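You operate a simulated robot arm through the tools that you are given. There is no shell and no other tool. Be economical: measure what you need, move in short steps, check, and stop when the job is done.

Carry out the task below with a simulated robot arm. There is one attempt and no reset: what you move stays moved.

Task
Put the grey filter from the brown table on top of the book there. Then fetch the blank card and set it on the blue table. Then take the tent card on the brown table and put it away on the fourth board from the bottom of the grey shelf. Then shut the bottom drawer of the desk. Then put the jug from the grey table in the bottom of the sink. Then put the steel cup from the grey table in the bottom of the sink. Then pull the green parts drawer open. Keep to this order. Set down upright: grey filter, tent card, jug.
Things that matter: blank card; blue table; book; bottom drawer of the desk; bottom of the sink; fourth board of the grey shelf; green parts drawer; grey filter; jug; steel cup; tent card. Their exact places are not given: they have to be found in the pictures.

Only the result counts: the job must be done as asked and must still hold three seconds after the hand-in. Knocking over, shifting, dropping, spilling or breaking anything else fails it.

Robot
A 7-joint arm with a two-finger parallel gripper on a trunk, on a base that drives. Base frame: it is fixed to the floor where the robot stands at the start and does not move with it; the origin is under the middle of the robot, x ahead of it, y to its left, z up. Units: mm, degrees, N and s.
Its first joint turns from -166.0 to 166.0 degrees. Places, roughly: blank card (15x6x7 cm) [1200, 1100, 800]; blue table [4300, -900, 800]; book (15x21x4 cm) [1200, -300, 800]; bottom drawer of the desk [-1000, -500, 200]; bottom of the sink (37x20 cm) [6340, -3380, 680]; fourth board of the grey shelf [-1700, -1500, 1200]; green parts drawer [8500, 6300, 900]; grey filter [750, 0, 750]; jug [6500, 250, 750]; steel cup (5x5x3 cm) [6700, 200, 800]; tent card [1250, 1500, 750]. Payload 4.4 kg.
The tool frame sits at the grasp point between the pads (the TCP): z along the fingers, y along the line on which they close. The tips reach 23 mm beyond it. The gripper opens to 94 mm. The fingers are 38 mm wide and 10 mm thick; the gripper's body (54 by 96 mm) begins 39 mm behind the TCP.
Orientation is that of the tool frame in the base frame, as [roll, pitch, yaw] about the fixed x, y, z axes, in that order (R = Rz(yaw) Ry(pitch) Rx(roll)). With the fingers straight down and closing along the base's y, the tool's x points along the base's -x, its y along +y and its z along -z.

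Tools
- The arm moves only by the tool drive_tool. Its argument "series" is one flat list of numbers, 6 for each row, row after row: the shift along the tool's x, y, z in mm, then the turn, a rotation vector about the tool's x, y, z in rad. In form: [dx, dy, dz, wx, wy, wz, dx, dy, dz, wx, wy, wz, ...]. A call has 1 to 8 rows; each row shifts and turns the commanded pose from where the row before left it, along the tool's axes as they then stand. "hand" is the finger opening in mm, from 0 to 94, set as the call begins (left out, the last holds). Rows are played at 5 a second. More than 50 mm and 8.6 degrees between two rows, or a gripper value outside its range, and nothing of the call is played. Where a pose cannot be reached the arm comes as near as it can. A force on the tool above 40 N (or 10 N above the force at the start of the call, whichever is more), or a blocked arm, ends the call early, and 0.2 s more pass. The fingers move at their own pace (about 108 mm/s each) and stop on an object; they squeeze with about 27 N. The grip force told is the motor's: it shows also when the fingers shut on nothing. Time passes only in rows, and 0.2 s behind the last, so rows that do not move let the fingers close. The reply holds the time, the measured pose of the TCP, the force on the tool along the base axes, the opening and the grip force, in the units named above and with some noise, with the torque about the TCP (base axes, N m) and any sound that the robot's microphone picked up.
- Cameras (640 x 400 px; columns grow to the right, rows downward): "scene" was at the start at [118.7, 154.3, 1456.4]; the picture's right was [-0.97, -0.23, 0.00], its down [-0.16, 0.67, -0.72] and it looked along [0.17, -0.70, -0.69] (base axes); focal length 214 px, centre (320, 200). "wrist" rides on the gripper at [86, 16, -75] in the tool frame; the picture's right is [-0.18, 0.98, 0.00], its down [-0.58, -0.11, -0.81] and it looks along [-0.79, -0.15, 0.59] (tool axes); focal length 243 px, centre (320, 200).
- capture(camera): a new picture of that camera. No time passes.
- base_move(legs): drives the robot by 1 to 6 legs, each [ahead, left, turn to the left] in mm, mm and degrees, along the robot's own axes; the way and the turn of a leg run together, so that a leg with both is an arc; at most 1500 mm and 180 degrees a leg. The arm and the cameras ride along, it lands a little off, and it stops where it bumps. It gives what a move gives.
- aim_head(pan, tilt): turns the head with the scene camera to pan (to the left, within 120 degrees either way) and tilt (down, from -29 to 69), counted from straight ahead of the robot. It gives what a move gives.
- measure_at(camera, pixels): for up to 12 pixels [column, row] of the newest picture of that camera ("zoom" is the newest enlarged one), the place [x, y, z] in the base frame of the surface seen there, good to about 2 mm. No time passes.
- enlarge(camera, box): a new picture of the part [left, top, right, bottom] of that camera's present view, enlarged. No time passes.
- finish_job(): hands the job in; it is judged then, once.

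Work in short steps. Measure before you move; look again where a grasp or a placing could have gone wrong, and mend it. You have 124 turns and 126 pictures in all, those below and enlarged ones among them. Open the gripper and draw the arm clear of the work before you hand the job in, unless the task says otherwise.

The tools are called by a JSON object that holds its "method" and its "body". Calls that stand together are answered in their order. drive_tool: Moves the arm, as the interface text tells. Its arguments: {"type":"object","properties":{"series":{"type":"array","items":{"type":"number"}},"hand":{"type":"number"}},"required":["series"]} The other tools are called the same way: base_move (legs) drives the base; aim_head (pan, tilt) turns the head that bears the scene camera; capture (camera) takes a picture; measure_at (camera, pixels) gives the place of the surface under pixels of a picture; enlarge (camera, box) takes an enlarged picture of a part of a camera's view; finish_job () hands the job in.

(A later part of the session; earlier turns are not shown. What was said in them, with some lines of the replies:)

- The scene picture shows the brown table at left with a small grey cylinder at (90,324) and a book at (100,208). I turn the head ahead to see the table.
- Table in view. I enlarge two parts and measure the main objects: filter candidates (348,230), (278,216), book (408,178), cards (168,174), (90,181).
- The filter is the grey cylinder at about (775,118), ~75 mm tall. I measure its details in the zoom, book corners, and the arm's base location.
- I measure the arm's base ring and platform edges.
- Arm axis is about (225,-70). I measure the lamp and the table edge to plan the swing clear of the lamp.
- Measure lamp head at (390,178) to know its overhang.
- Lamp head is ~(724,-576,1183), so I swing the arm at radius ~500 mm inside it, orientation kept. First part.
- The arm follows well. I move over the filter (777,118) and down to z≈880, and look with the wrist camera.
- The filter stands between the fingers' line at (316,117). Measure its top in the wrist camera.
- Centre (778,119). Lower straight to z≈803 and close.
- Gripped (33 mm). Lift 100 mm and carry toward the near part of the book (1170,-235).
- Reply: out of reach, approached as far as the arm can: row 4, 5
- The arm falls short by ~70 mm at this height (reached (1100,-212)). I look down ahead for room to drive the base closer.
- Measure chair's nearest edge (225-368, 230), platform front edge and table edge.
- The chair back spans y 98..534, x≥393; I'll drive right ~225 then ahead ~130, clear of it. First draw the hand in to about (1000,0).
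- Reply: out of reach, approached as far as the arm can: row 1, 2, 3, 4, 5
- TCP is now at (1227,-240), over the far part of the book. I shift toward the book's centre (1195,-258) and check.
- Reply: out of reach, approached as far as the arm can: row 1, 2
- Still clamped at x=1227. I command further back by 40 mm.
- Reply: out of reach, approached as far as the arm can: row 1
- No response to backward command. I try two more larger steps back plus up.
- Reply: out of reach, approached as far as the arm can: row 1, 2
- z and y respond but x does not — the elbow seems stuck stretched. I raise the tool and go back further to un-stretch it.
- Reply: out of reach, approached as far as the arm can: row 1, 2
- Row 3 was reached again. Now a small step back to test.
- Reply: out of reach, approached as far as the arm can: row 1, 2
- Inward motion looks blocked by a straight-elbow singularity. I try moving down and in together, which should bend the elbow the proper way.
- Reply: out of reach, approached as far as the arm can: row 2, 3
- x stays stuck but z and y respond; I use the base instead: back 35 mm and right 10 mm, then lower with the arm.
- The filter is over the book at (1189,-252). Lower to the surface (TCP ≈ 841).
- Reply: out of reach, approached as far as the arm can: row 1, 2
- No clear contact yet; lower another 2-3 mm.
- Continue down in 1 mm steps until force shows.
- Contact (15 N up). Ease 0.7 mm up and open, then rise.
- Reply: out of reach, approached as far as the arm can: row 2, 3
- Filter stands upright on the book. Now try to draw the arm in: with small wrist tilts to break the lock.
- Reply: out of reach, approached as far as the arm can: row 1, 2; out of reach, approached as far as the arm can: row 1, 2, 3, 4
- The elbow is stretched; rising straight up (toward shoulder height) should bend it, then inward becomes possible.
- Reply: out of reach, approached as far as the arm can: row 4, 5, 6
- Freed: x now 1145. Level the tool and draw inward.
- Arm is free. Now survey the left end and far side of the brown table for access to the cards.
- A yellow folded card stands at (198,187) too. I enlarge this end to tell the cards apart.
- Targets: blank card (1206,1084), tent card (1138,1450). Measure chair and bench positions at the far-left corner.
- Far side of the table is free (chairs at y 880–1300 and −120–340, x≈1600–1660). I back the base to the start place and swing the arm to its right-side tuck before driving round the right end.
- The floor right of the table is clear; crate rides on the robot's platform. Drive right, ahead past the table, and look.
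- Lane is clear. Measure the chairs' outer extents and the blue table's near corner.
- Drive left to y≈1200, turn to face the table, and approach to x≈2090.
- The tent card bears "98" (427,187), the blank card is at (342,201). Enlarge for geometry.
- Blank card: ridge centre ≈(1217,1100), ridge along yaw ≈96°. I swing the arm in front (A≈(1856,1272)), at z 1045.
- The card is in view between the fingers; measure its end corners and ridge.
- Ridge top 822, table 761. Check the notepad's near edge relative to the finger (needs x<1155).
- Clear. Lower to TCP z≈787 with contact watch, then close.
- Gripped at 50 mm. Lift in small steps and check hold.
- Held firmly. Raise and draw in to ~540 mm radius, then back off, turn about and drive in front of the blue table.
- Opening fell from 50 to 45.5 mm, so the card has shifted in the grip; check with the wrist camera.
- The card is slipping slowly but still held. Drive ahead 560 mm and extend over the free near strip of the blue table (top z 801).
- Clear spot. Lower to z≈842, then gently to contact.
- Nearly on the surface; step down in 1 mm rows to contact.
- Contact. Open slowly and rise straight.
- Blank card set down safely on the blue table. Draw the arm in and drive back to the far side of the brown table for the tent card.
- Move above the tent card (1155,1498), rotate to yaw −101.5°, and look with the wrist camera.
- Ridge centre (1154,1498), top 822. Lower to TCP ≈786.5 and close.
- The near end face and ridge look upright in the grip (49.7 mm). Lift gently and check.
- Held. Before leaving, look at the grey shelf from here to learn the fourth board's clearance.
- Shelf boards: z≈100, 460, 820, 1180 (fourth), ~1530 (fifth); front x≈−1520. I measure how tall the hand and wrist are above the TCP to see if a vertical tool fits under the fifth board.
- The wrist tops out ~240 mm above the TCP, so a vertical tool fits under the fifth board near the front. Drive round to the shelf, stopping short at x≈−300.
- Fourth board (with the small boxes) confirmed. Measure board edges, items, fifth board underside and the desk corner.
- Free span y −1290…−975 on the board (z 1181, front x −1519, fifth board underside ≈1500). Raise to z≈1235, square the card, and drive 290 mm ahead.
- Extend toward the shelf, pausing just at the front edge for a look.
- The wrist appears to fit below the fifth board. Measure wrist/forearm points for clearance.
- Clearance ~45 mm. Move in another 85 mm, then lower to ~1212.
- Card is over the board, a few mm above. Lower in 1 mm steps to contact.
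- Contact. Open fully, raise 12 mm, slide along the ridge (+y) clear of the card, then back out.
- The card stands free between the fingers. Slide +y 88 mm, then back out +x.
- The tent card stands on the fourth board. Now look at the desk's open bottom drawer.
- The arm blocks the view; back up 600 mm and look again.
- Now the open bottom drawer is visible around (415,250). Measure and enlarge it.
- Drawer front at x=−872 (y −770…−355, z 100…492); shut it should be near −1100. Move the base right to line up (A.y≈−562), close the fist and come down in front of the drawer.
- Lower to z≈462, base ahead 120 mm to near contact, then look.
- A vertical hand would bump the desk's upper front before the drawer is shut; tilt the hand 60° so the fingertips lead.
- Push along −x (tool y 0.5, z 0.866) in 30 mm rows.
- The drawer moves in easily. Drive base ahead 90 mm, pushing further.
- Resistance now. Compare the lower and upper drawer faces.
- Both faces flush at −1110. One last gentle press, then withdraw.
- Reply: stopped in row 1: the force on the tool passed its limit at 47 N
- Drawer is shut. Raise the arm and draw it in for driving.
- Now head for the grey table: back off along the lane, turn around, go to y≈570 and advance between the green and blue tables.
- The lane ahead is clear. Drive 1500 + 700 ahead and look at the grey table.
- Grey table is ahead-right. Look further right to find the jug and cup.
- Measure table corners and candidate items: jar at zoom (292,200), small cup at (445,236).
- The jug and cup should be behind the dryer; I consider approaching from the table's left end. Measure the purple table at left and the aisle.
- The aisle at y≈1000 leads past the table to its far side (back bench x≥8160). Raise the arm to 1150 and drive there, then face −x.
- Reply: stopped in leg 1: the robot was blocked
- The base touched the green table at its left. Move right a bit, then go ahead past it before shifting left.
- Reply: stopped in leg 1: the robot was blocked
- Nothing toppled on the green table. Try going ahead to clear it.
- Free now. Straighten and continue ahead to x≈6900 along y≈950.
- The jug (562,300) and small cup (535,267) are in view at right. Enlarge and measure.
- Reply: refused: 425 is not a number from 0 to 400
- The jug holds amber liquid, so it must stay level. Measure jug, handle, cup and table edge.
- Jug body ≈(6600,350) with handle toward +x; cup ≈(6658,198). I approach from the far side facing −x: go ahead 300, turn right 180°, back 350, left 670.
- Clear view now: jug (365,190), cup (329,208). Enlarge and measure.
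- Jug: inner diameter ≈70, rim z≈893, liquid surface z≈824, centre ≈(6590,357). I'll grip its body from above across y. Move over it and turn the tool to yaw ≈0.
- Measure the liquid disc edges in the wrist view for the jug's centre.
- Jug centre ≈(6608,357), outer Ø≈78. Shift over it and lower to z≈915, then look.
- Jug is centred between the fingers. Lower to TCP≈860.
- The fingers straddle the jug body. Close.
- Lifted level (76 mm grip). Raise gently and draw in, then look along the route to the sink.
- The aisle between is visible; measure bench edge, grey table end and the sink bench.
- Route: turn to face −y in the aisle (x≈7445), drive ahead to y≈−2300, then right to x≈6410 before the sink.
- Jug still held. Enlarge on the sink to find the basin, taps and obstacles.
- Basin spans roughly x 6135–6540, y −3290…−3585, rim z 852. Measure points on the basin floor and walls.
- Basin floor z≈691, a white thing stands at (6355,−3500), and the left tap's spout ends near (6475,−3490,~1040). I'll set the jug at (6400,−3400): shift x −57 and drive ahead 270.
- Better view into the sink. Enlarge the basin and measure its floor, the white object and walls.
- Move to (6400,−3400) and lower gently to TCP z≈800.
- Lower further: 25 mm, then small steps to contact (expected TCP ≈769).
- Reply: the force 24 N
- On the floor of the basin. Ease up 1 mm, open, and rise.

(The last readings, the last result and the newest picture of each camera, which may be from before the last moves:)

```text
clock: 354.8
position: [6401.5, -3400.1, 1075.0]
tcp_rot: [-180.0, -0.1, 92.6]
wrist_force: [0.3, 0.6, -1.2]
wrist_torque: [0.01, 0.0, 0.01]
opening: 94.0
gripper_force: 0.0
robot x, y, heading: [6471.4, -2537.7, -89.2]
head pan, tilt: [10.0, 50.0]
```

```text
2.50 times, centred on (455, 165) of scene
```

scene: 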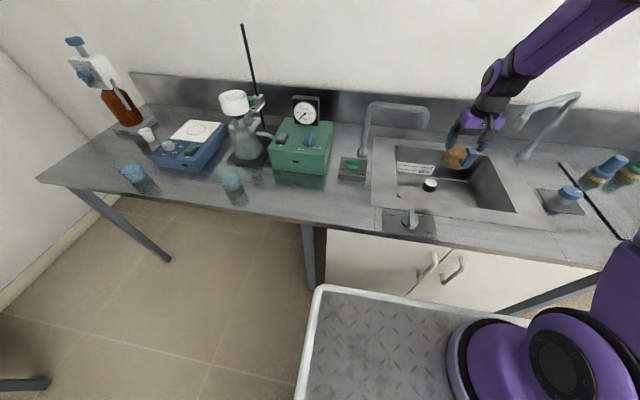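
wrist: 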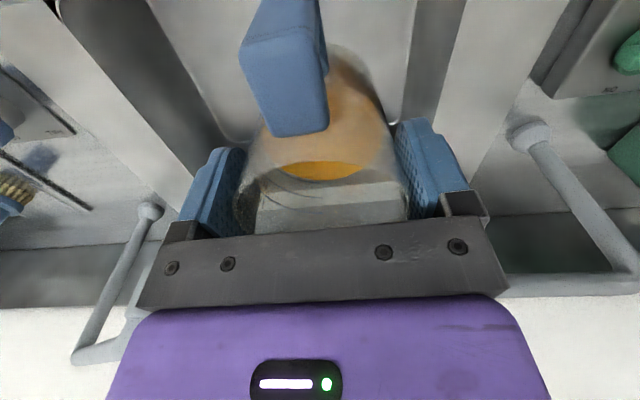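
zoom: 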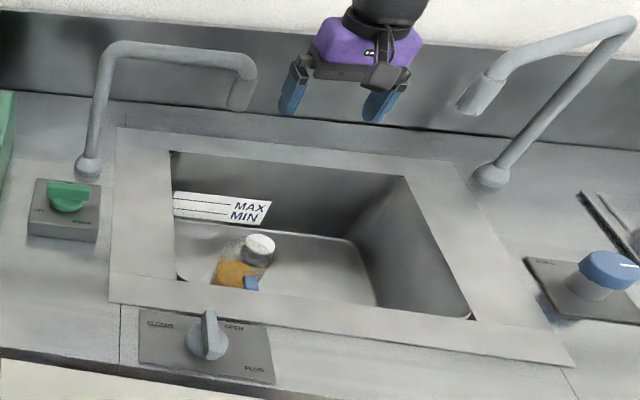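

Jug stands upright in the sink. Now return to the grey table's far side for the steel cup.

{"method": "drive_tool", "body": {"series": [28, 1.3, 0, 0, 0, 0, 28, 1.3, 0, 0, 0, 0, 28, 1.3, 0, 0, 0, 0]}}

{"method": "base_move", "body": {"legs": [[-260, 0, 0], [0, 990, 0], [-1400, 0, 0], [-1120, 0, 0], [0, 0, -90]]}}

{"method": "aim_head", "body": {"pan": -5, "tilt": 45}}

{"method": "capture", "body": {"camera": "scene"}}

```text
clock: 355.6
position: [6400.1, -3315.7, 1072.9]
tcp_rot: [-179.9, 0.0, 92.6]
wrist_force: [0.3, 0.2, -0.5]
wrist_torque: [0.02, 0.0, 0.0]
opening: 94.2
gripper_force: 0.0
robot x, y, heading: [6471.0, -2535.5, -89.2]
head pan, tilt: [10.0, 50.0]
```

```text
clock: 378.0
position: [6696.9, 332.7, 1072.3]
tcp_rot: [-179.9, 0.0, 2.2]
wrist_force: [-0.6, 0.6, -0.4]
wrist_torque: [0.0, -0.04, 0.0]
opening: 94.0
gripper_force: 0.2
robot x, y, heading: [7481.9, 253.6, -179.8]
head pan, tilt: [10.0, 50.0]
```

```text
clock: 378.7
position: [6696.7, 332.4, 1072.5]
tcp_rot: [179.9, 0.0, 2.2]
wrist_force: [-0.1, -0.6, -0.4]
wrist_torque: [0.03, 0.0, 0.0]
opening: 93.9
gripper_force: 0.1
robot x, y, heading: [7475.9, 249.1, -179.9]
head pan, tilt: [-5.0, 45.0]
```

```text
41 pictures are left
```

scene: 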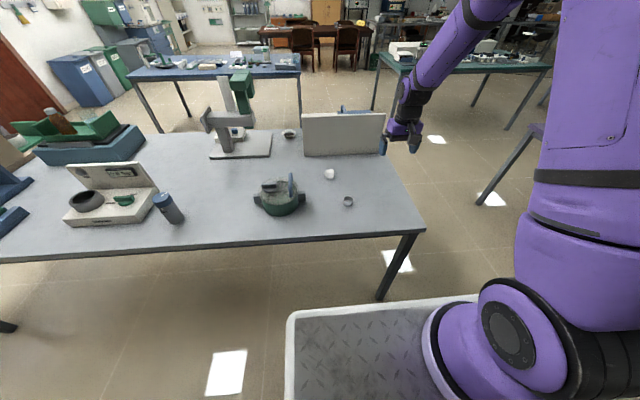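

Cup at (348,201). Enlarge and measure.

{"method": "enlarge", "body": {"camera": "scene", "box": [328, 185, 368, 215]}}

```text
13.33 times, centred on (348, 200) of scene
```

zoom: 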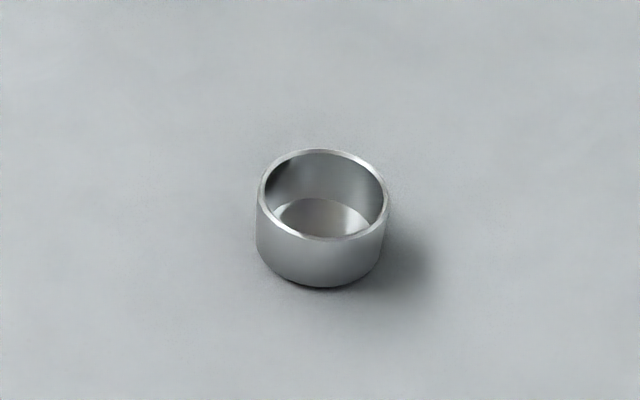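

{"method": "measure_at", "body": {"camera": "zoom", "pixels": [[326, 152], [318, 241], [262, 200], [388, 200], [318, 284], [320, 215], [320, 320]]}}

```text
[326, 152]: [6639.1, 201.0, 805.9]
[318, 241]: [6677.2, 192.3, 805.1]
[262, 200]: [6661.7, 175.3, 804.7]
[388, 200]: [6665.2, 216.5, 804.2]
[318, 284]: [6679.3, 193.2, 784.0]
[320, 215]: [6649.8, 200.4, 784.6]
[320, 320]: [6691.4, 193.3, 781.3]
```

Cup centre (6659,196), rim z 806, Ø≈45. Move over it and lower to z≈845.

{"method": "drive_tool", "body": {"series": [-14.4, 44.8, 0, 0, 0, 0, -14.4, 44.8, 0, 0, 0, 0, -14.4, 44.8, 0, 0, 0, 0, 0, 0, 46, 0, 0, 0, 0, 0, 46, 0, 0, 0, 0, 0, 46, 0, 0, 0, 0, 0, 46, 0, 0, 0, 0, 0, 43, 0, 0, 0], "hand": 80}}

{"method": "capture", "body": {"camera": "wrist"}}

```text
clock: 380.5
position: [6657.4, 197.0, 846.9]
tcp_rot: [179.9, 0.1, 2.2]
wrist_force: [0.3, -0.4, 0.1]
wrist_torque: [-0.01, 0.03, -0.03]
opening: 79.9
gripper_force: 0.1
robot x, y, heading: [7478.2, 253.1, -180.0]
head pan, tilt: [-5.0, 45.0]
```

```text
39 pictures are left
```

wrist: 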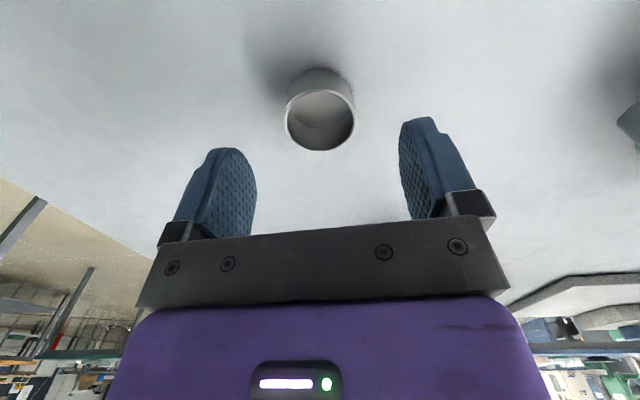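

Centred. Lower 39 mm and close.

{"method": "drive_tool", "body": {"series": [1, 1, 20, 0, 0, 0, 0, 0, 19, 0, 0, 0]}}

{"method": "drive_tool", "body": {"series": [0, 0, 0, 0, 0, 0, 0, 0, 0, 0, 0, 0, 0, 0, 0, 0, 0, 0, 0, 0, -10, 0, 0, 0, 0, 0, -30, 0, 0, 0], "hand": 30}}

{"method": "capture", "body": {"camera": "wrist"}}

```text
clock: 381.1
position: [6658.7, 197.8, 808.3]
tcp_rot: [179.9, -0.1, 2.2]
wrist_force: [0.6, 0.7, 0.1]
wrist_torque: [0.01, 0.01, 0.0]
opening: 79.9
gripper_force: 0.1
robot x, y, heading: [7479.2, 250.1, -179.8]
head pan, tilt: [-5.0, 45.0]
```

```text
clock: 382.3
position: [6659.2, 197.3, 846.5]
tcp_rot: [180.0, -0.1, 2.1]
wrist_force: [-0.5, 0.4, -0.5]
wrist_torque: [0.01, -0.04, -0.02]
opening: 40.6
gripper_force: 26.9
robot x, y, heading: [7477.7, 254.4, -179.7]
head pan, tilt: [-5.0, 45.0]
```

```text
38 pictures are left
```

wrist: 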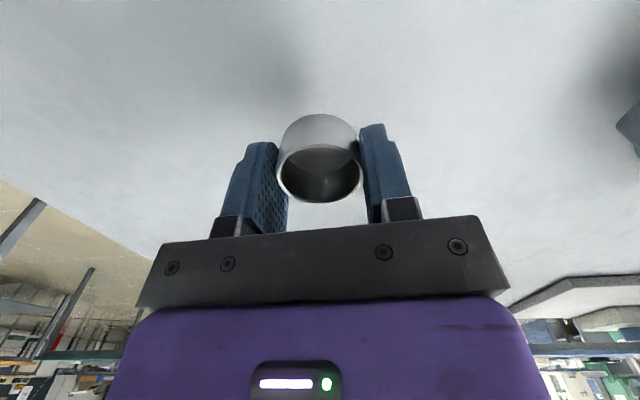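

Cup held. Raise and drive back to the sink (target drop (6250,−3435)).

{"method": "drive_tool", "body": {"series": [0, 0, -45, 0, 0, 0, 0, 0, -45, 0, 0, 0, 0, 0, -45, 0, 0, 0, 0, 0, -45, 0, 0, 0, 0, 0, -45, 0, 0, 0]}}

{"method": "base_move", "body": {"legs": [[0, 0, 90], [1400, 0, 0], [1100, 0, 0], [0, -1150, 0]]}}

{"method": "aim_head", "body": {"pan": 10, "tilt": 40}}

{"method": "capture", "body": {"camera": "scene"}}

```text
clock: 383.5
position: [6659.5, 194.7, 1075.3]
tcp_rot: [-179.8, -0.2, 2.3]
wrist_force: [-0.4, 0.6, -0.6]
wrist_torque: [-0.01, 0.0, -0.01]
opening: 40.7
gripper_force: 26.9
robot x, y, heading: [7480.2, 254.5, -179.8]
head pan, tilt: [-5.0, 45.0]
```

```text
clock: 405.3
position: [6574.3, -3143.4, 1074.4]
tcp_rot: [-180.0, 0.0, 95.0]
wrist_force: [0.1, -0.5, -0.5]
wrist_torque: [0.01, 0.0, -0.01]
opening: 40.9
gripper_force: 27.3
robot x, y, heading: [6477.8, -2326.6, -86.8]
head pan, tilt: [-5.0, 45.0]
```

```text
clock: 406.0
position: [6575.0, -3144.6, 1074.5]
tcp_rot: [180.0, 0.0, 95.0]
wrist_force: [-0.3, -0.3, -0.7]
wrist_torque: [0.0, -0.01, -0.03]
opening: 40.6
gripper_force: 27.1
robot x, y, heading: [6475.1, -2329.7, -87.0]
head pan, tilt: [10.0, 40.0]
```

```text
37 pictures are left
```

scene: 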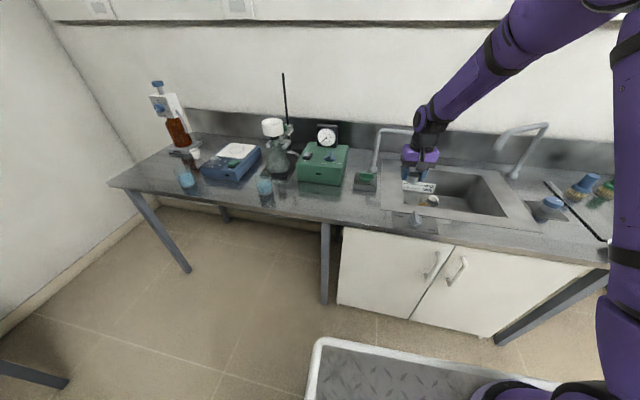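

Correct the base: right 200 mm and turn −3°.

{"method": "base_move", "body": {"legs": [[0, -215, -3], [190, 0, 0]]}}

{"method": "aim_head", "body": {"pan": 15, "tilt": 50}}

{"method": "enlarge", "body": {"camera": "scene", "box": [330, 80, 570, 240]}}

```text
clock: 408.8
position: [6319.3, -3341.8, 1075.6]
tcp_rot: [179.9, 0.0, 92.0]
wrist_force: [0.6, -0.7, -0.2]
wrist_torque: [0.01, 0.02, -0.02]
opening: 40.8
gripper_force: 27.7
robot x, y, heading: [6265.5, -2519.5, -89.8]
head pan, tilt: [10.0, 40.0]
```

```text
clock: 409.6
position: [6319.7, -3341.9, 1073.3]
tcp_rot: [-180.0, -0.1, 92.1]
wrist_force: [-1.0, -0.3, -0.1]
wrist_torque: [0.02, 0.0, -0.02]
opening: 40.4
gripper_force: 26.7
robot x, y, heading: [6260.7, -2522.5, -89.6]
head pan, tilt: [15.0, 50.0]
```

```text
2.50 times, centred on (450, 160) of scene
```

zoom: 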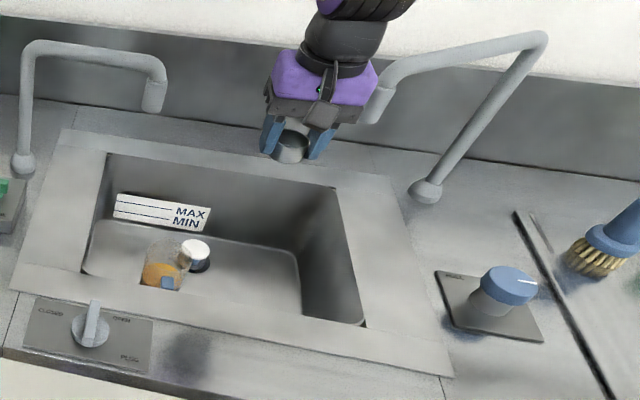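

Measure the right spout's tip and the floor right of the jug.

{"method": "measure_at", "body": {"camera": "zoom", "pixels": [[378, 112], [378, 95], [395, 75], [430, 57], [530, 40], [270, 280], [295, 255], [240, 280], [270, 300], [197, 245]]}}

```text
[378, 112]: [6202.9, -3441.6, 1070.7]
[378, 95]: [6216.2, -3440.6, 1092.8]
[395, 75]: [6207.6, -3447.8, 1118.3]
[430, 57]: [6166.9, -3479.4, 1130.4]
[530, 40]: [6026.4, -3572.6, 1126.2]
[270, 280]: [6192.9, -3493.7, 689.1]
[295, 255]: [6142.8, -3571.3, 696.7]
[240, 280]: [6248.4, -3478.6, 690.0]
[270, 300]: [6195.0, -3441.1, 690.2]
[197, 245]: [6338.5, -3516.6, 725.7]
```

Right spout tip is at (6205,−3440, z 1055–1120), so lower first to z≈822 in front of it, then slide in to y −3435 underneath.

{"method": "drive_tool", "body": {"series": [0.4, -10.3, 42, 0, 0, 0, 0.4, -10.3, 42, 0, 0, 0, 0.4, -10.3, 42, 0, 0, 0, 0.4, -10.3, 42, 0, 0, 0, 0.4, -10.3, 42, 0, 0, 0, 0.4, -10.3, 42, 0, 0, 0]}}

{"method": "drive_tool", "body": {"series": [-31, -1, 0, 0, 0, 0, -31, -1, 0, 0, 0, 0, -31, -1, 0, 0, 0, 0]}}

{"method": "enlarge", "body": {"camera": "scene", "box": [330, 80, 570, 240]}}

{"method": "capture", "body": {"camera": "wrist"}}

```text
clock: 410.9
position: [6255.5, -3343.8, 825.1]
tcp_rot: [179.9, 0.0, 92.1]
wrist_force: [-0.4, 0.7, 0.9]
wrist_torque: [-0.05, 0.04, 0.0]
opening: 40.8
gripper_force: 27.1
robot x, y, heading: [6262.3, -2524.6, -89.7]
head pan, tilt: [15.0, 50.0]
```

```text
clock: 411.8
position: [6255.2, -3433.9, 824.7]
tcp_rot: [-180.0, 0.0, 92.1]
wrist_force: [0.0, -0.3, -1.0]
wrist_torque: [0.01, -0.03, 0.0]
opening: 40.9
gripper_force: 27.2
robot x, y, heading: [6264.7, -2521.8, -89.8]
head pan, tilt: [15.0, 50.0]
```

```text
2.50 times, centred on (450, 160) of scene
```

zoom: 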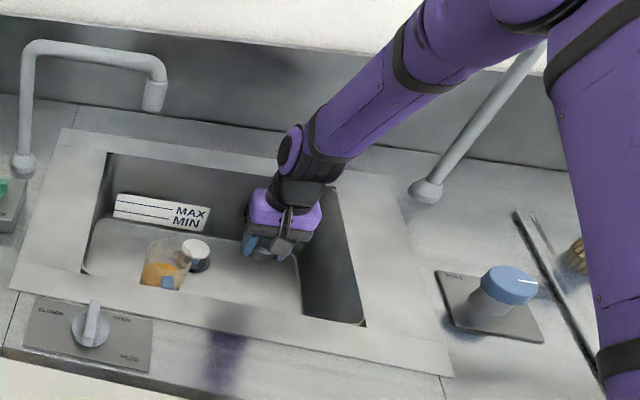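

```text
34 pictures are left
```

wrist: 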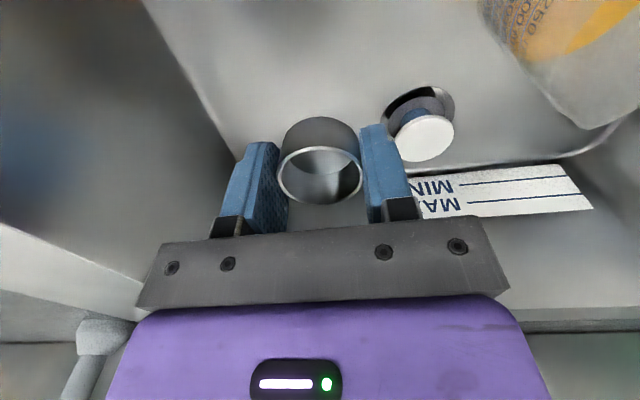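

Clear. Lower to z≈730, then in small steps to contact (expected ≈718).

{"method": "drive_tool", "body": {"series": [0, 0, 35, 0, 0, 0, 0, 0, 35, 0, 0, 0, 0, 0, 24, 0, 0, 0, 0, 0, 7, 0, 0, 0, 0, 0, 3, 0, 0, 0, 0, 0, 2, 0, 0, 0]}}

```text
clock: 413.1
position: [6257.2, -3435.0, 716.6]
tcp_rot: [180.0, 0.0, 92.1]
wrist_force: [-0.6, 1.9, 4.8]
wrist_torque: [0.03, 0.02, 0.03]
opening: 40.8
gripper_force: 27.4
robot x, y, heading: [6262.1, -2522.9, -89.8]
head pan, tilt: [15.0, 50.0]
```

Touching the floor. Open to 65 and rise to 825, then retreat.

{"method": "drive_tool", "body": {"series": [0, 0, -0.5, 0, 0, 0, 0, 0, 0, 0, 0, 0, 0, 0, -20, 0, 0, 0, 0, 0, -40, 0, 0, 0, 0, 0, -45, 0, 0, 0], "hand": 65}}

{"method": "capture", "body": {"camera": "wrist"}}

{"method": "drive_tool", "body": {"series": [31, 1, 0, 0, 0, 0, 31, 1, 0, 0, 0, 0, 31, 1, 0, 0, 0, 0, 0, 0, -45, 0, 0, 0, 0, 0, -45, 0, 0, 0, 10, 0, -45, 0, 0, 0, 10, 0, -45, 0, 0, 0, 10, 0, -45, 0, 0, 0]}}

{"method": "enlarge", "body": {"camera": "scene", "box": [330, 80, 570, 240]}}

```text
clock: 414.4
position: [6259.0, -3435.1, 823.6]
tcp_rot: [179.8, -0.1, 92.1]
wrist_force: [-0.9, -0.5, -0.3]
wrist_torque: [-0.01, -0.02, 0.03]
opening: 65.3
gripper_force: 0.0
robot x, y, heading: [6259.8, -2526.1, -89.7]
head pan, tilt: [15.0, 50.0]
```

```text
33 pictures are left
```

wrist: 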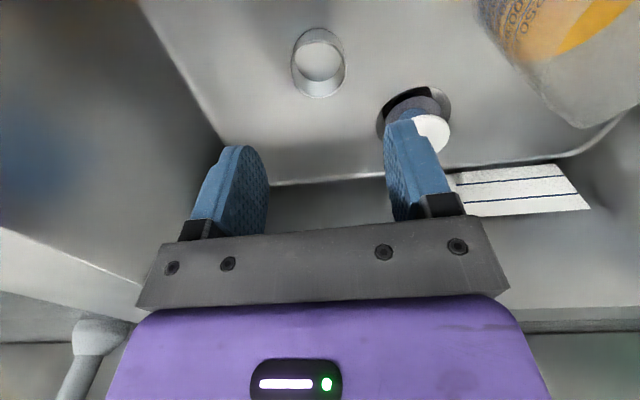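

```text
clock: 416.1
position: [6255.4, -3312.6, 1045.6]
tcp_rot: [-179.9, -0.1, 92.2]
wrist_force: [-0.5, -0.8, -0.8]
wrist_torque: [0.07, 0.0, -0.01]
opening: 65.1
gripper_force: 0.1
robot x, y, heading: [6266.7, -2522.3, -89.7]
head pan, tilt: [15.0, 50.0]
```

```text
2.50 times, centred on (450, 160) of scene
5 turns are left
```

zoom: 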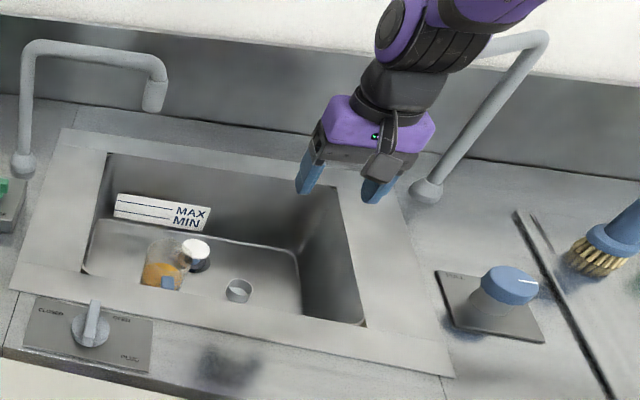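

Cup is in the sink. Few turns remain, so I combine steps: raise the arm, drive up the back aisle toward the green drawer and look ahead with measurements.

{"method": "drive_tool", "body": {"series": [20, 0, -40, 0, 0, 0, 20, 0, -40, 0, 0, 0, 20, 0, -30, 0, 0, 0]}}

{"method": "base_move", "body": {"legs": [[-270, 0, 0], [0, 1150, 0], [0, 0, -180], [1500, 0, 0], [1500, 0, 0], [400, 0, 0]]}}

{"method": "aim_head", "body": {"pan": 0, "tilt": 22}}

{"method": "capture", "body": {"camera": "scene"}}

{"method": "measure_at", "body": {"camera": "scene", "pixels": [[320, 350], [320, 250], [320, 200], [320, 160], [320, 130], [200, 250], [200, 180], [440, 250], [440, 180], [400, 150], [260, 150], [520, 200]]}}

{"method": "aim_head", "body": {"pan": -25, "tilt": 12}}

{"method": "capture", "body": {"camera": "scene"}}

{"method": "enlarge", "body": {"camera": "scene", "box": [200, 100, 440, 250]}}

{"method": "measure_at", "body": {"camera": "zoom", "pixels": [[60, 120], [60, 200], [160, 120], [160, 200], [260, 120], [260, 200], [360, 120], [360, 200], [460, 120], [460, 200], [560, 150], [320, 300]]}}

```text
clock: 416.9
position: [6253.6, -3251.6, 1155.7]
tcp_rot: [-179.9, -0.2, 92.1]
wrist_force: [-1.1, 0.3, -1.1]
wrist_torque: [0.06, -0.01, -0.01]
opening: 65.2
gripper_force: 0.1
robot x, y, heading: [6263.1, -2518.8, -89.6]
head pan, tilt: [15.0, 50.0]
```

```text
clock: 447.7
position: [7287.3, 1875.2, 1156.7]
tcp_rot: [-180.0, -0.1, -86.9]
wrist_force: [-0.9, 0.1, -0.2]
wrist_torque: [-0.02, 0.01, 0.01]
opening: 65.0
gripper_force: 0.1
robot x, y, heading: [7294.1, 1143.5, 91.2]
head pan, tilt: [15.0, 50.0]
```

```text
clock: 448.6
position: [7289.0, 1874.0, 1156.0]
tcp_rot: [180.0, -0.1, -86.8]
wrist_force: [0.1, -0.1, -0.4]
wrist_torque: [0.0, 0.02, -0.01]
opening: 65.0
gripper_force: 0.0
robot x, y, heading: [7295.4, 1144.8, 91.6]
head pan, tilt: [0.0, 22.0]
```

```text
31 pictures are left
```

scene: 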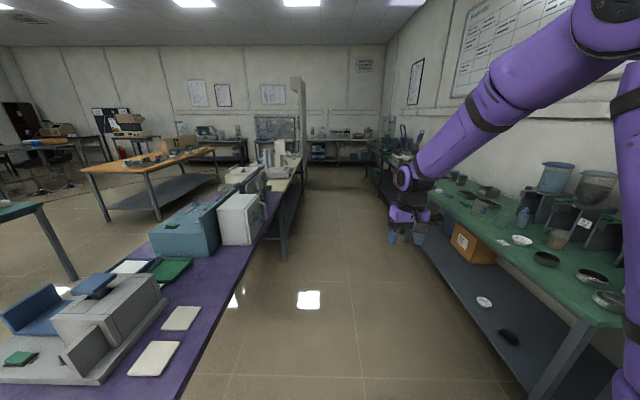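

```text
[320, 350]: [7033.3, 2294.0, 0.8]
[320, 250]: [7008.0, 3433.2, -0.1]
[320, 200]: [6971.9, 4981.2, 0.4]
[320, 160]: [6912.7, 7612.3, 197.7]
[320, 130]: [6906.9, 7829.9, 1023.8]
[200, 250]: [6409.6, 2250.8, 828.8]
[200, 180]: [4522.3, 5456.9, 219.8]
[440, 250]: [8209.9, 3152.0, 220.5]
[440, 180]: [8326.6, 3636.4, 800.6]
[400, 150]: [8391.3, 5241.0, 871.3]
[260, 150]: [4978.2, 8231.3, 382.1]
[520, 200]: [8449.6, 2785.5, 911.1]
```

```text
clock: 449.5
position: [7287.2, 1873.8, 1157.5]
tcp_rot: [180.0, -0.2, -86.8]
wrist_force: [0.2, 0.3, -0.7]
wrist_torque: [-0.02, -0.01, 0.0]
opening: 65.1
gripper_force: 0.0
robot x, y, heading: [7297.1, 1141.4, 91.5]
head pan, tilt: [-25.0, 12.0]
```

```text
30 pictures are left
```

scene: 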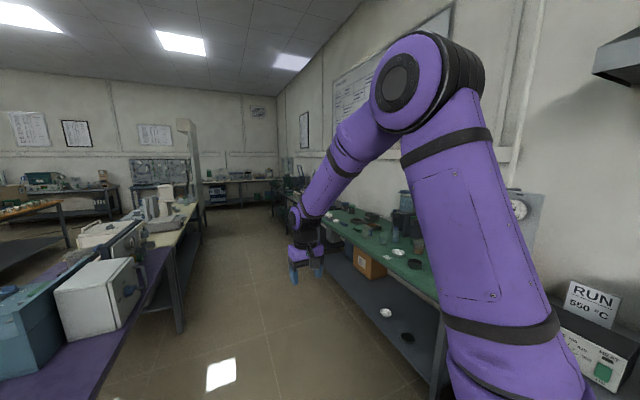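

```text
2.67 times, centred on (320, 175) of scene
```

zoom: 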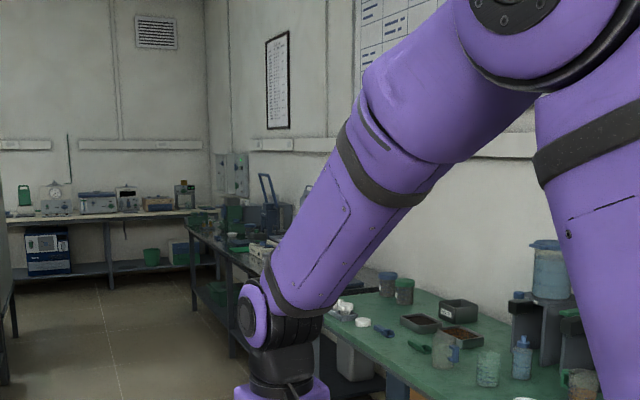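

```text
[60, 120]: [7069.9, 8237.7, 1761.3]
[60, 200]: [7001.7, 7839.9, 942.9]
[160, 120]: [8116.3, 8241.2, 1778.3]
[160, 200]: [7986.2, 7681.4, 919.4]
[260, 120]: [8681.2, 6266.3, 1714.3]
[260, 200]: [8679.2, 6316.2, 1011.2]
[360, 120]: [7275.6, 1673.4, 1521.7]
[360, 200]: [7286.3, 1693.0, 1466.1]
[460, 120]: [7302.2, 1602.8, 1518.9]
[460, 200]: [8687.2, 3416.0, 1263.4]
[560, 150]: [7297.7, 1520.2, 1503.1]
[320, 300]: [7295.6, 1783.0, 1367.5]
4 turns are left
```

The aisle ahead (x≈6950–8150) is clear. Raise the arm more, drive to y≈6120, face the back bench, and view the drawer area with dense measurements.

{"method": "drive_tool", "body": {"series": [0, 0, -45, 0, 0, 0, 0, 0, -45, 0, 0, 0, 0, 0, -45, 0, 0, 0]}}

{"method": "base_move", "body": {"legs": [[1500, 0, -1.5], [1500, 0, 0], [1500, 0, 0], [480, 0, 0], [0, 0, -90], [250, 0, 0]]}}

{"method": "aim_head", "body": {"pan": 3, "tilt": 22}}

{"method": "capture", "body": {"camera": "scene"}}

{"method": "measure_at", "body": {"camera": "scene", "pixels": [[200, 220], [240, 220], [280, 220], [320, 220], [360, 220], [400, 220], [200, 245], [240, 245], [280, 245], [320, 245], [360, 245], [400, 245]]}}

{"method": "enlarge", "body": {"camera": "scene", "box": [220, 160, 420, 285]}}

{"method": "measure_at", "body": {"camera": "zoom", "pixels": [[120, 120], [200, 120], [280, 120], [360, 120], [440, 120], [520, 120], [120, 180], [200, 180], [280, 180], [360, 180], [440, 180], [520, 180]]}}

{"method": "measure_at", "body": {"camera": "zoom", "pixels": [[120, 240], [200, 240], [280, 240], [360, 240], [440, 240], [520, 240], [120, 300], [200, 300], [280, 300], [360, 300], [440, 300], [520, 300]]}}

```text
clock: 450.3
position: [7288.3, 1875.4, 1290.4]
tcp_rot: [-180.0, -0.1, -86.7]
wrist_force: [0.5, 0.1, -0.3]
wrist_torque: [-0.04, 0.01, 0.0]
opening: 65.0
gripper_force: 0.0
robot x, y, heading: [7293.5, 1144.5, 91.3]
head pan, tilt: [-25.0, 12.0]
```

```text
clock: 479.3
position: [8286.6, 6074.8, 1290.6]
tcp_rot: [-180.0, -0.1, -178.4]
wrist_force: [-0.6, -0.6, -0.5]
wrist_torque: [0.0, 0.02, 0.03]
opening: 64.9
gripper_force: 0.1
robot x, y, heading: [7554.4, 6094.5, -0.4]
head pan, tilt: [-25.0, 12.0]
```

```text
clock: 480.2
position: [8287.4, 6074.8, 1289.5]
tcp_rot: [-180.0, -0.1, -178.4]
wrist_force: [0.3, 0.1, -0.6]
wrist_torque: [0.0, -0.01, 0.03]
opening: 65.2
gripper_force: 0.0
robot x, y, heading: [7555.8, 6091.9, -0.3]
head pan, tilt: [3.0, 22.0]
```

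```text
28 pictures are left
```

scene: 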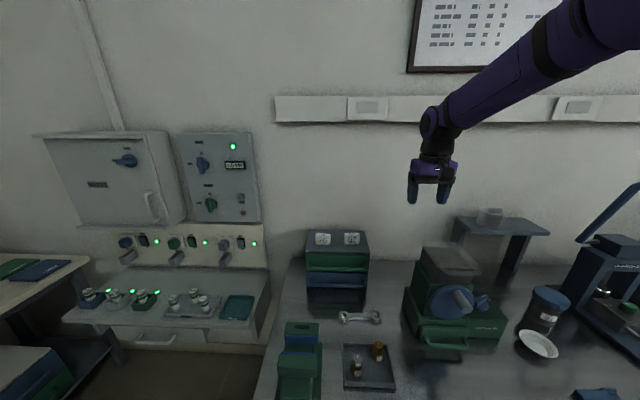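

```text
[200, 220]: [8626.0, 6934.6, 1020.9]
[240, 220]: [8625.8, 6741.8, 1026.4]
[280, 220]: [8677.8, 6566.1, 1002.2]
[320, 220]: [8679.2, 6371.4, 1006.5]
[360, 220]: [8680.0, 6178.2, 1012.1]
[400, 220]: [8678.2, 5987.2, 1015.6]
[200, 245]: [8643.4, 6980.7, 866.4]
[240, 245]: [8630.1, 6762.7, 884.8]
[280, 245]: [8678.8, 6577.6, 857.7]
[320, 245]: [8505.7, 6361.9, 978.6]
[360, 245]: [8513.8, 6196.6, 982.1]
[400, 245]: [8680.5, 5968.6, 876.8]
```

```text
3.20 times, centred on (320, 222) of scene
```

zoom: 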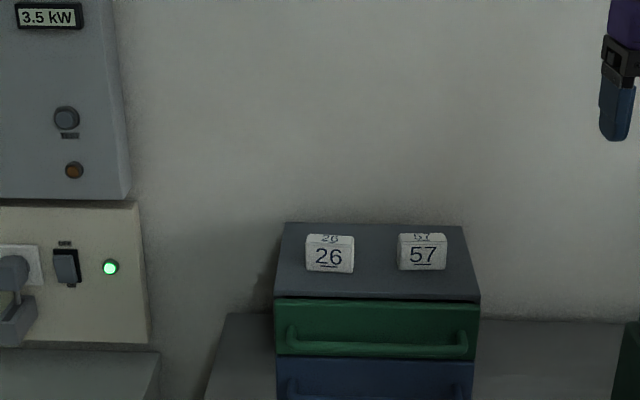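

```text
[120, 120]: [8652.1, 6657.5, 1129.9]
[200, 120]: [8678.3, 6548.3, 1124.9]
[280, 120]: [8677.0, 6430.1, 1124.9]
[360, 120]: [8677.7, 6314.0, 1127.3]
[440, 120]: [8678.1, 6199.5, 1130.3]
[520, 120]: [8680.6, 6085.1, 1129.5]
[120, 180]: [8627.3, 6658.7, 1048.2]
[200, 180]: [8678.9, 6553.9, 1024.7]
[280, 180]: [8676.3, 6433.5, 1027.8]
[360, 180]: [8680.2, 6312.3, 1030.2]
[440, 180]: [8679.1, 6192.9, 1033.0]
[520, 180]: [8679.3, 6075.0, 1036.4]
```

```text
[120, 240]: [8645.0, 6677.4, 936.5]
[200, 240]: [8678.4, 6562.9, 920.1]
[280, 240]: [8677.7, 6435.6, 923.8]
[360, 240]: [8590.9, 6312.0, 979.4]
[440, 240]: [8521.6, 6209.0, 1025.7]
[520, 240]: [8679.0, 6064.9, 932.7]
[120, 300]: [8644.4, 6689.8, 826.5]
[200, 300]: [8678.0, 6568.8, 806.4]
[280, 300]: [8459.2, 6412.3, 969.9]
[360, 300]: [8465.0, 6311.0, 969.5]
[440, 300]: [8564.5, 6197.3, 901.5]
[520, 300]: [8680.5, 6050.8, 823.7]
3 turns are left
```

The green parts drawer is the top one, with a long bar handle (zoom ≈(378,347)), est. bar z≈920, front face x≈8462. Measure bar and face finely, and pre-position the hand, turned 90°, in front above it.

{"method": "enlarge", "body": {"camera": "scene", "box": [300, 245, 380, 295]}}

{"method": "measure_at", "body": {"camera": "zoom", "pixels": [[304, 150], [304, 160], [304, 168], [304, 174], [304, 179], [304, 184], [304, 188], [304, 192], [304, 197], [304, 203], [304, 210], [304, 218]]}}

{"method": "measure_at", "body": {"camera": "zoom", "pixels": [[200, 178], [200, 184], [200, 188], [200, 194], [240, 184], [240, 190], [380, 184], [380, 190], [420, 184], [420, 190], [340, 186], [270, 188]]}}

{"method": "drive_tool", "body": {"series": [0, 0, 0, 0, 0, 0.1333, 0, 0, 0, 0, 0, 0.1333, 0, 0, 0, 0, 0, 0.1333, 0, 0, 0, 0, 0, 0.1333, 0, 0, 0, 0, 0, 0.1333, 0, 0, 0, 0, 0, 0.1333], "hand": 94}}

{"method": "drive_tool", "body": {"series": [0, 0, 0, 0, 0, 0.1333, 0, 0, 0, 0, 0, 0.1333, 0, 0, 0, 0, 0, 0.1333, 0, 0, 0, 0, 0, 0.1333, 0, 0, 0, 0, 0, 0.1333, 0, 0, 0, 0, 0, 0.1333]}}

{"method": "drive_tool", "body": {"series": [35, 5, 30, 0, 0, 0, 35, 5, 30, 0, 0, 0, 35, 5, 30, 0, 0, 0, 35, 5, 30, 0, 0, 0, 35, 5, 30, 0, 0, 0, 35, 5, 30, 0, 0, 0]}}

{"method": "capture", "body": {"camera": "wrist"}}

{"method": "enlarge", "body": {"camera": "scene", "box": [280, 210, 400, 285]}}

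```text
8.00 times, centred on (340, 270) of scene
```

zoom: 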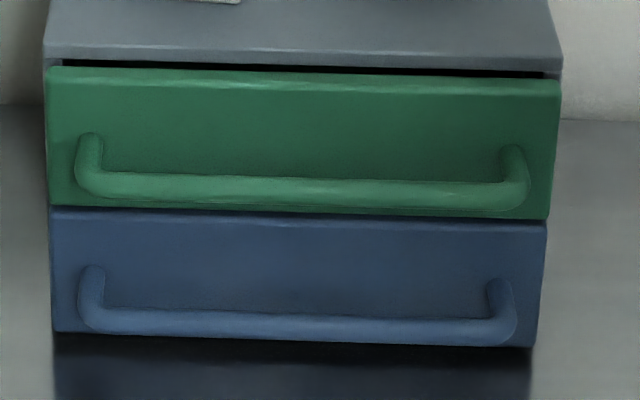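

```text
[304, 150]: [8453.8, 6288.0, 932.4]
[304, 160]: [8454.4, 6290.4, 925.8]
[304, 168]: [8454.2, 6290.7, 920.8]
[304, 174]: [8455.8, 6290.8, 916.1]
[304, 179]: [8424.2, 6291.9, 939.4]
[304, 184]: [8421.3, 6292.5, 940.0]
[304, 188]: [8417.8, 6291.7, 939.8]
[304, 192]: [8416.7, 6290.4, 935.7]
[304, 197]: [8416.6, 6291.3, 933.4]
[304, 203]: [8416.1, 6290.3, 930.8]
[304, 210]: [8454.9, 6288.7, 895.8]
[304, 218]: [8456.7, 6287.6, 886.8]
```

```text
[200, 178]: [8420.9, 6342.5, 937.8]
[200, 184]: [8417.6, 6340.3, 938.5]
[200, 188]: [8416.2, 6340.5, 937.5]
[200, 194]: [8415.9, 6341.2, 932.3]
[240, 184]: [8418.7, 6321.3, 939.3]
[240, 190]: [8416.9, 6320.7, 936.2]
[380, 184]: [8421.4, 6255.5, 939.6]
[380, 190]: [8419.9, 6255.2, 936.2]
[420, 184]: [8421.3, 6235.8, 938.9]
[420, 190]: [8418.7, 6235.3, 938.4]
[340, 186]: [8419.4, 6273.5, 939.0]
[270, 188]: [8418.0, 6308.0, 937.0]
```

```text
clock: 481.6
position: [8288.1, 6073.4, 1290.6]
tcp_rot: [-180.0, 0.0, 135.5]
wrist_force: [-0.2, 0.4, -1.0]
wrist_torque: [-0.02, 0.03, 0.01]
opening: 93.9
gripper_force: 0.1
robot x, y, heading: [7555.7, 6087.9, -0.5]
head pan, tilt: [3.0, 22.0]
```

```text
clock: 483.0
position: [8286.9, 6074.8, 1289.8]
tcp_rot: [-180.0, 0.0, 89.8]
wrist_force: [-0.5, 0.3, 0.3]
wrist_torque: [0.01, -0.01, -0.01]
opening: 93.8
gripper_force: 0.0
robot x, y, heading: [7554.0, 6091.3, -0.5]
head pan, tilt: [3.0, 22.0]
```

```text
clock: 484.4
position: [8317.1, 6284.6, 1111.6]
tcp_rot: [-180.0, 0.0, 89.9]
wrist_force: [0.0, 0.2, 0.4]
wrist_torque: [0.03, -0.01, -0.04]
opening: 93.8
gripper_force: 0.0
robot x, y, heading: [7557.9, 6094.0, -0.3]
head pan, tilt: [3.0, 22.0]
```

```text
25 pictures are left
```

wrist: 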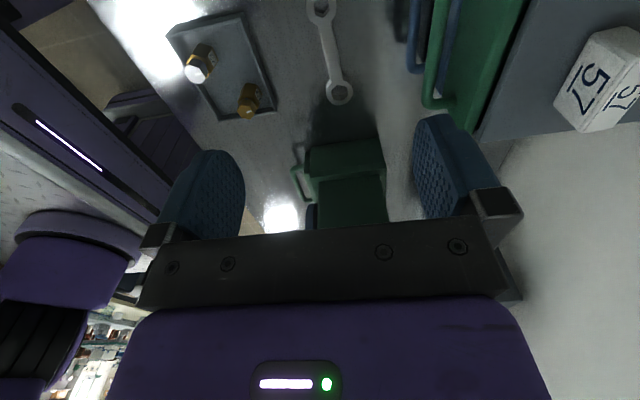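

```text
5.33 times, centred on (340, 248) of scene
2 turns are left
```

zoom: 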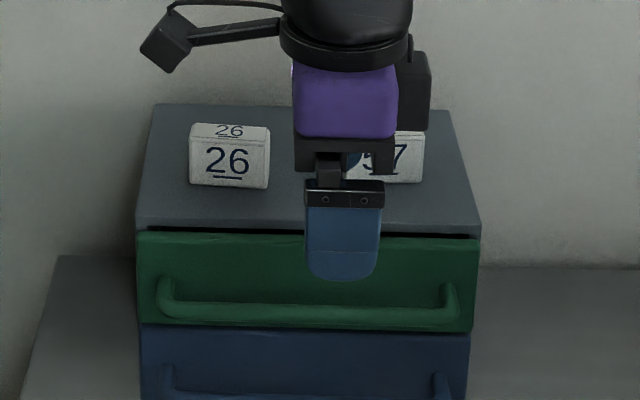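

Bar: x 8416–8427, z≈935; drawer face x≈8454, gap ≈27 mm; y 6240 keeps clear of the neighbours. I hook the rear finger behind the bar, close on it, pull ~110 mm more, release, rise and look.

{"method": "drive_tool", "body": {"series": [-22.5, 34, 0, 0, 0, 0, -22.5, 34, 0, 0, 0, 0, 0, 0, 0, 0, 0, 0], "hand": 94}}

{"method": "drive_tool", "body": {"series": [0, 0, 45, 0, 0, 0, 0, 0, 45, 0, 0, 0, 0, 0, 40, 0, 0, 0, 0, 0, 25, 0, 0, 0, 0, 0, 18, 0, 0, 0]}}

{"method": "drive_tool", "body": {"series": [0, 0, 0, 0, 0, 0, 0, 0, 0, 0, 0, 0, 0, 0, 0, 0, 0, 0, 0, 0, 0, 0, 0, 0], "hand": 4}}

{"method": "drive_tool", "body": {"series": [0, -22, 0, 0, 0, 0, 0, -22, 0, 0, 0, 0, 0, -22, 0, 0, 0, 0, 0, -22, 0, 0, 0, 0, 0, -22, 0, 0, 0, 0]}}

{"method": "drive_tool", "body": {"series": [0, 0, 0, 0, 0, 0, 0, 0, 0, 0, 0, 0], "hand": 32}}

{"method": "drive_tool", "body": {"series": [0, 0, -30, 0, 0, 0, 0, 0, -45, 0, 0, 0, 0, 0, -45, 0, 0, 0, 0, 0, -45, 0, 0, 0, 0, 0, -45, 0, 0, 0]}}

{"method": "capture", "body": {"camera": "scene"}}

{"method": "enlarge", "body": {"camera": "scene", "box": [260, 210, 420, 310]}}

{"method": "measure_at", "body": {"camera": "zoom", "pixels": [[300, 160], [300, 190], [300, 215], [300, 235], [300, 250], [300, 265], [300, 280], [300, 295], [300, 310], [300, 330], [240, 250], [240, 280]]}}

```text
clock: 485.2
position: [8385.9, 6242.2, 1110.8]
tcp_rot: [180.0, 0.2, 90.0]
wrist_force: [-0.2, -0.1, 0.1]
wrist_torque: [0.0, -0.02, 0.03]
opening: 93.8
gripper_force: 0.1
robot x, y, heading: [7557.6, 6092.2, -0.1]
head pan, tilt: [3.0, 22.0]
```

```text
clock: 486.4
position: [8386.1, 6238.3, 937.0]
tcp_rot: [-179.9, 0.1, 89.8]
wrist_force: [-0.1, -0.1, -0.4]
wrist_torque: [0.02, 0.02, 0.0]
opening: 94.0
gripper_force: 0.1
robot x, y, heading: [7555.4, 6089.4, -0.2]
head pan, tilt: [3.0, 22.0]
```

```text
clock: 487.4
position: [8385.8, 6238.6, 936.3]
tcp_rot: [-180.0, 0.1, 89.9]
wrist_force: [-0.3, -1.7, -0.6]
wrist_torque: [-0.13, 0.01, 0.95]
opening: 12.5
gripper_force: 45.0
robot x, y, heading: [7557.3, 6092.4, -0.2]
head pan, tilt: [3.0, 22.0]
```

```text
clock: 488.4
position: [8303.9, 6239.0, 936.7]
tcp_rot: [179.5, 0.1, 89.9]
wrist_force: [12.6, 0.2, -15.8]
wrist_torque: [0.21, -0.12, 1.03]
opening: 12.7
gripper_force: 45.0
robot x, y, heading: [7561.7, 6090.8, -0.2]
head pan, tilt: [3.0, 22.0]
stopped in row 5: the force on the tool passed its limit at 53 N (the readings are from after the stop); the commanded pose is now the measured one
```

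```text
clock: 489.1
position: [8301.6, 6239.3, 937.7]
tcp_rot: [179.5, 0.1, 89.8]
wrist_force: [-0.4, -0.3, -0.5]
wrist_torque: [-0.03, 0.0, 0.0]
opening: 32.0
gripper_force: 0.2
robot x, y, heading: [7555.2, 6092.6, -0.4]
head pan, tilt: [3.0, 22.0]
```

```text
clock: 490.2
position: [8302.3, 6238.9, 1145.3]
tcp_rot: [179.7, 0.1, 89.7]
wrist_force: [0.3, -0.6, 0.0]
wrist_torque: [0.02, 0.0, -0.02]
opening: 32.1
gripper_force: 0.1
robot x, y, heading: [7557.8, 6090.4, -0.2]
head pan, tilt: [3.0, 22.0]
```

```text
23 pictures are left
```

scene: 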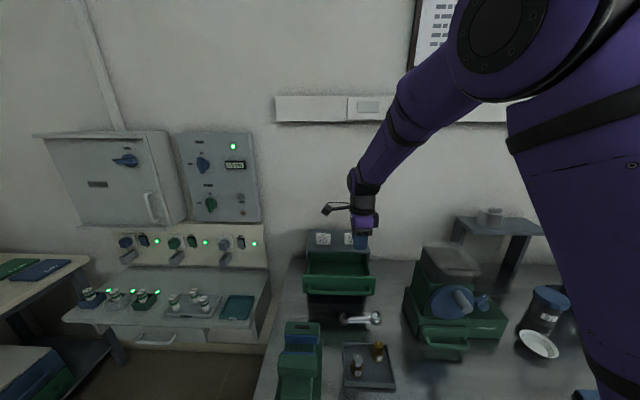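

```text
4.00 times, centred on (340, 260) of scene
```

zoom: 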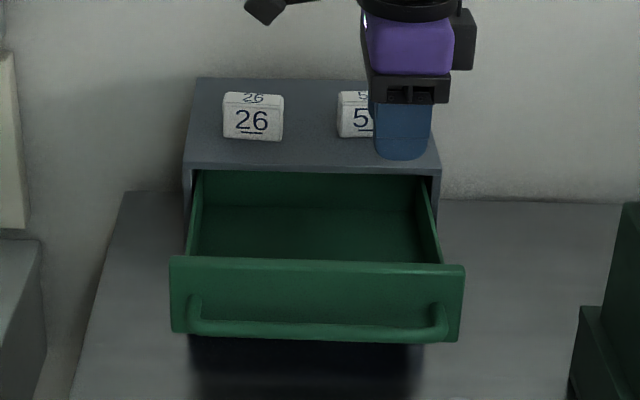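

```text
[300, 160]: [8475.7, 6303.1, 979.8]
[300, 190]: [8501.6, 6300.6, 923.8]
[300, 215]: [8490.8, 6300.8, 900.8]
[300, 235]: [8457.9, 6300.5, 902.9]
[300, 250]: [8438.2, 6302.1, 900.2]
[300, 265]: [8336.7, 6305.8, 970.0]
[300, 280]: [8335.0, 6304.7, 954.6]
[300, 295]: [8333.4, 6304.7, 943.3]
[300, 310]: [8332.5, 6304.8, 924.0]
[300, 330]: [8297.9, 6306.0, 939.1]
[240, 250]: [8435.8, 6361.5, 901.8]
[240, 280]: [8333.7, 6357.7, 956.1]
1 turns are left
```

The green drawer is now about 120 mm open and came to its stop there (53 N). The labels on the cabinet are untouched, and the hand is open and clear above, so I hand the job in.

{"method": "finish_job", "body": {}}

```text
The job is handed in.
```

I did all seven steps in the order you asked and handed the job in; I don't have the verdict.

- **Filter:** it stands upright on the book.
- **Blank card:** it sits on the near part of the blue table.
- **Tent card:** it stands upright on the fourth board of the grey shelf.
- **Desk drawer:** the bottom drawer is shut flush with the one above it.
- **Jug:** it stands upright on the floor of the sink, and I saw no spill.
- **Steel cup:** it is on the floor of the sink beside the jug.
- **Green parts drawer:** it is open about 120 mm, which is where it hit its stop.

While driving to the grey table, the base touched the green table and stopped. Nothing in the picture I took there had fallen, but I had no earlier picture to check whether anything had shifted.
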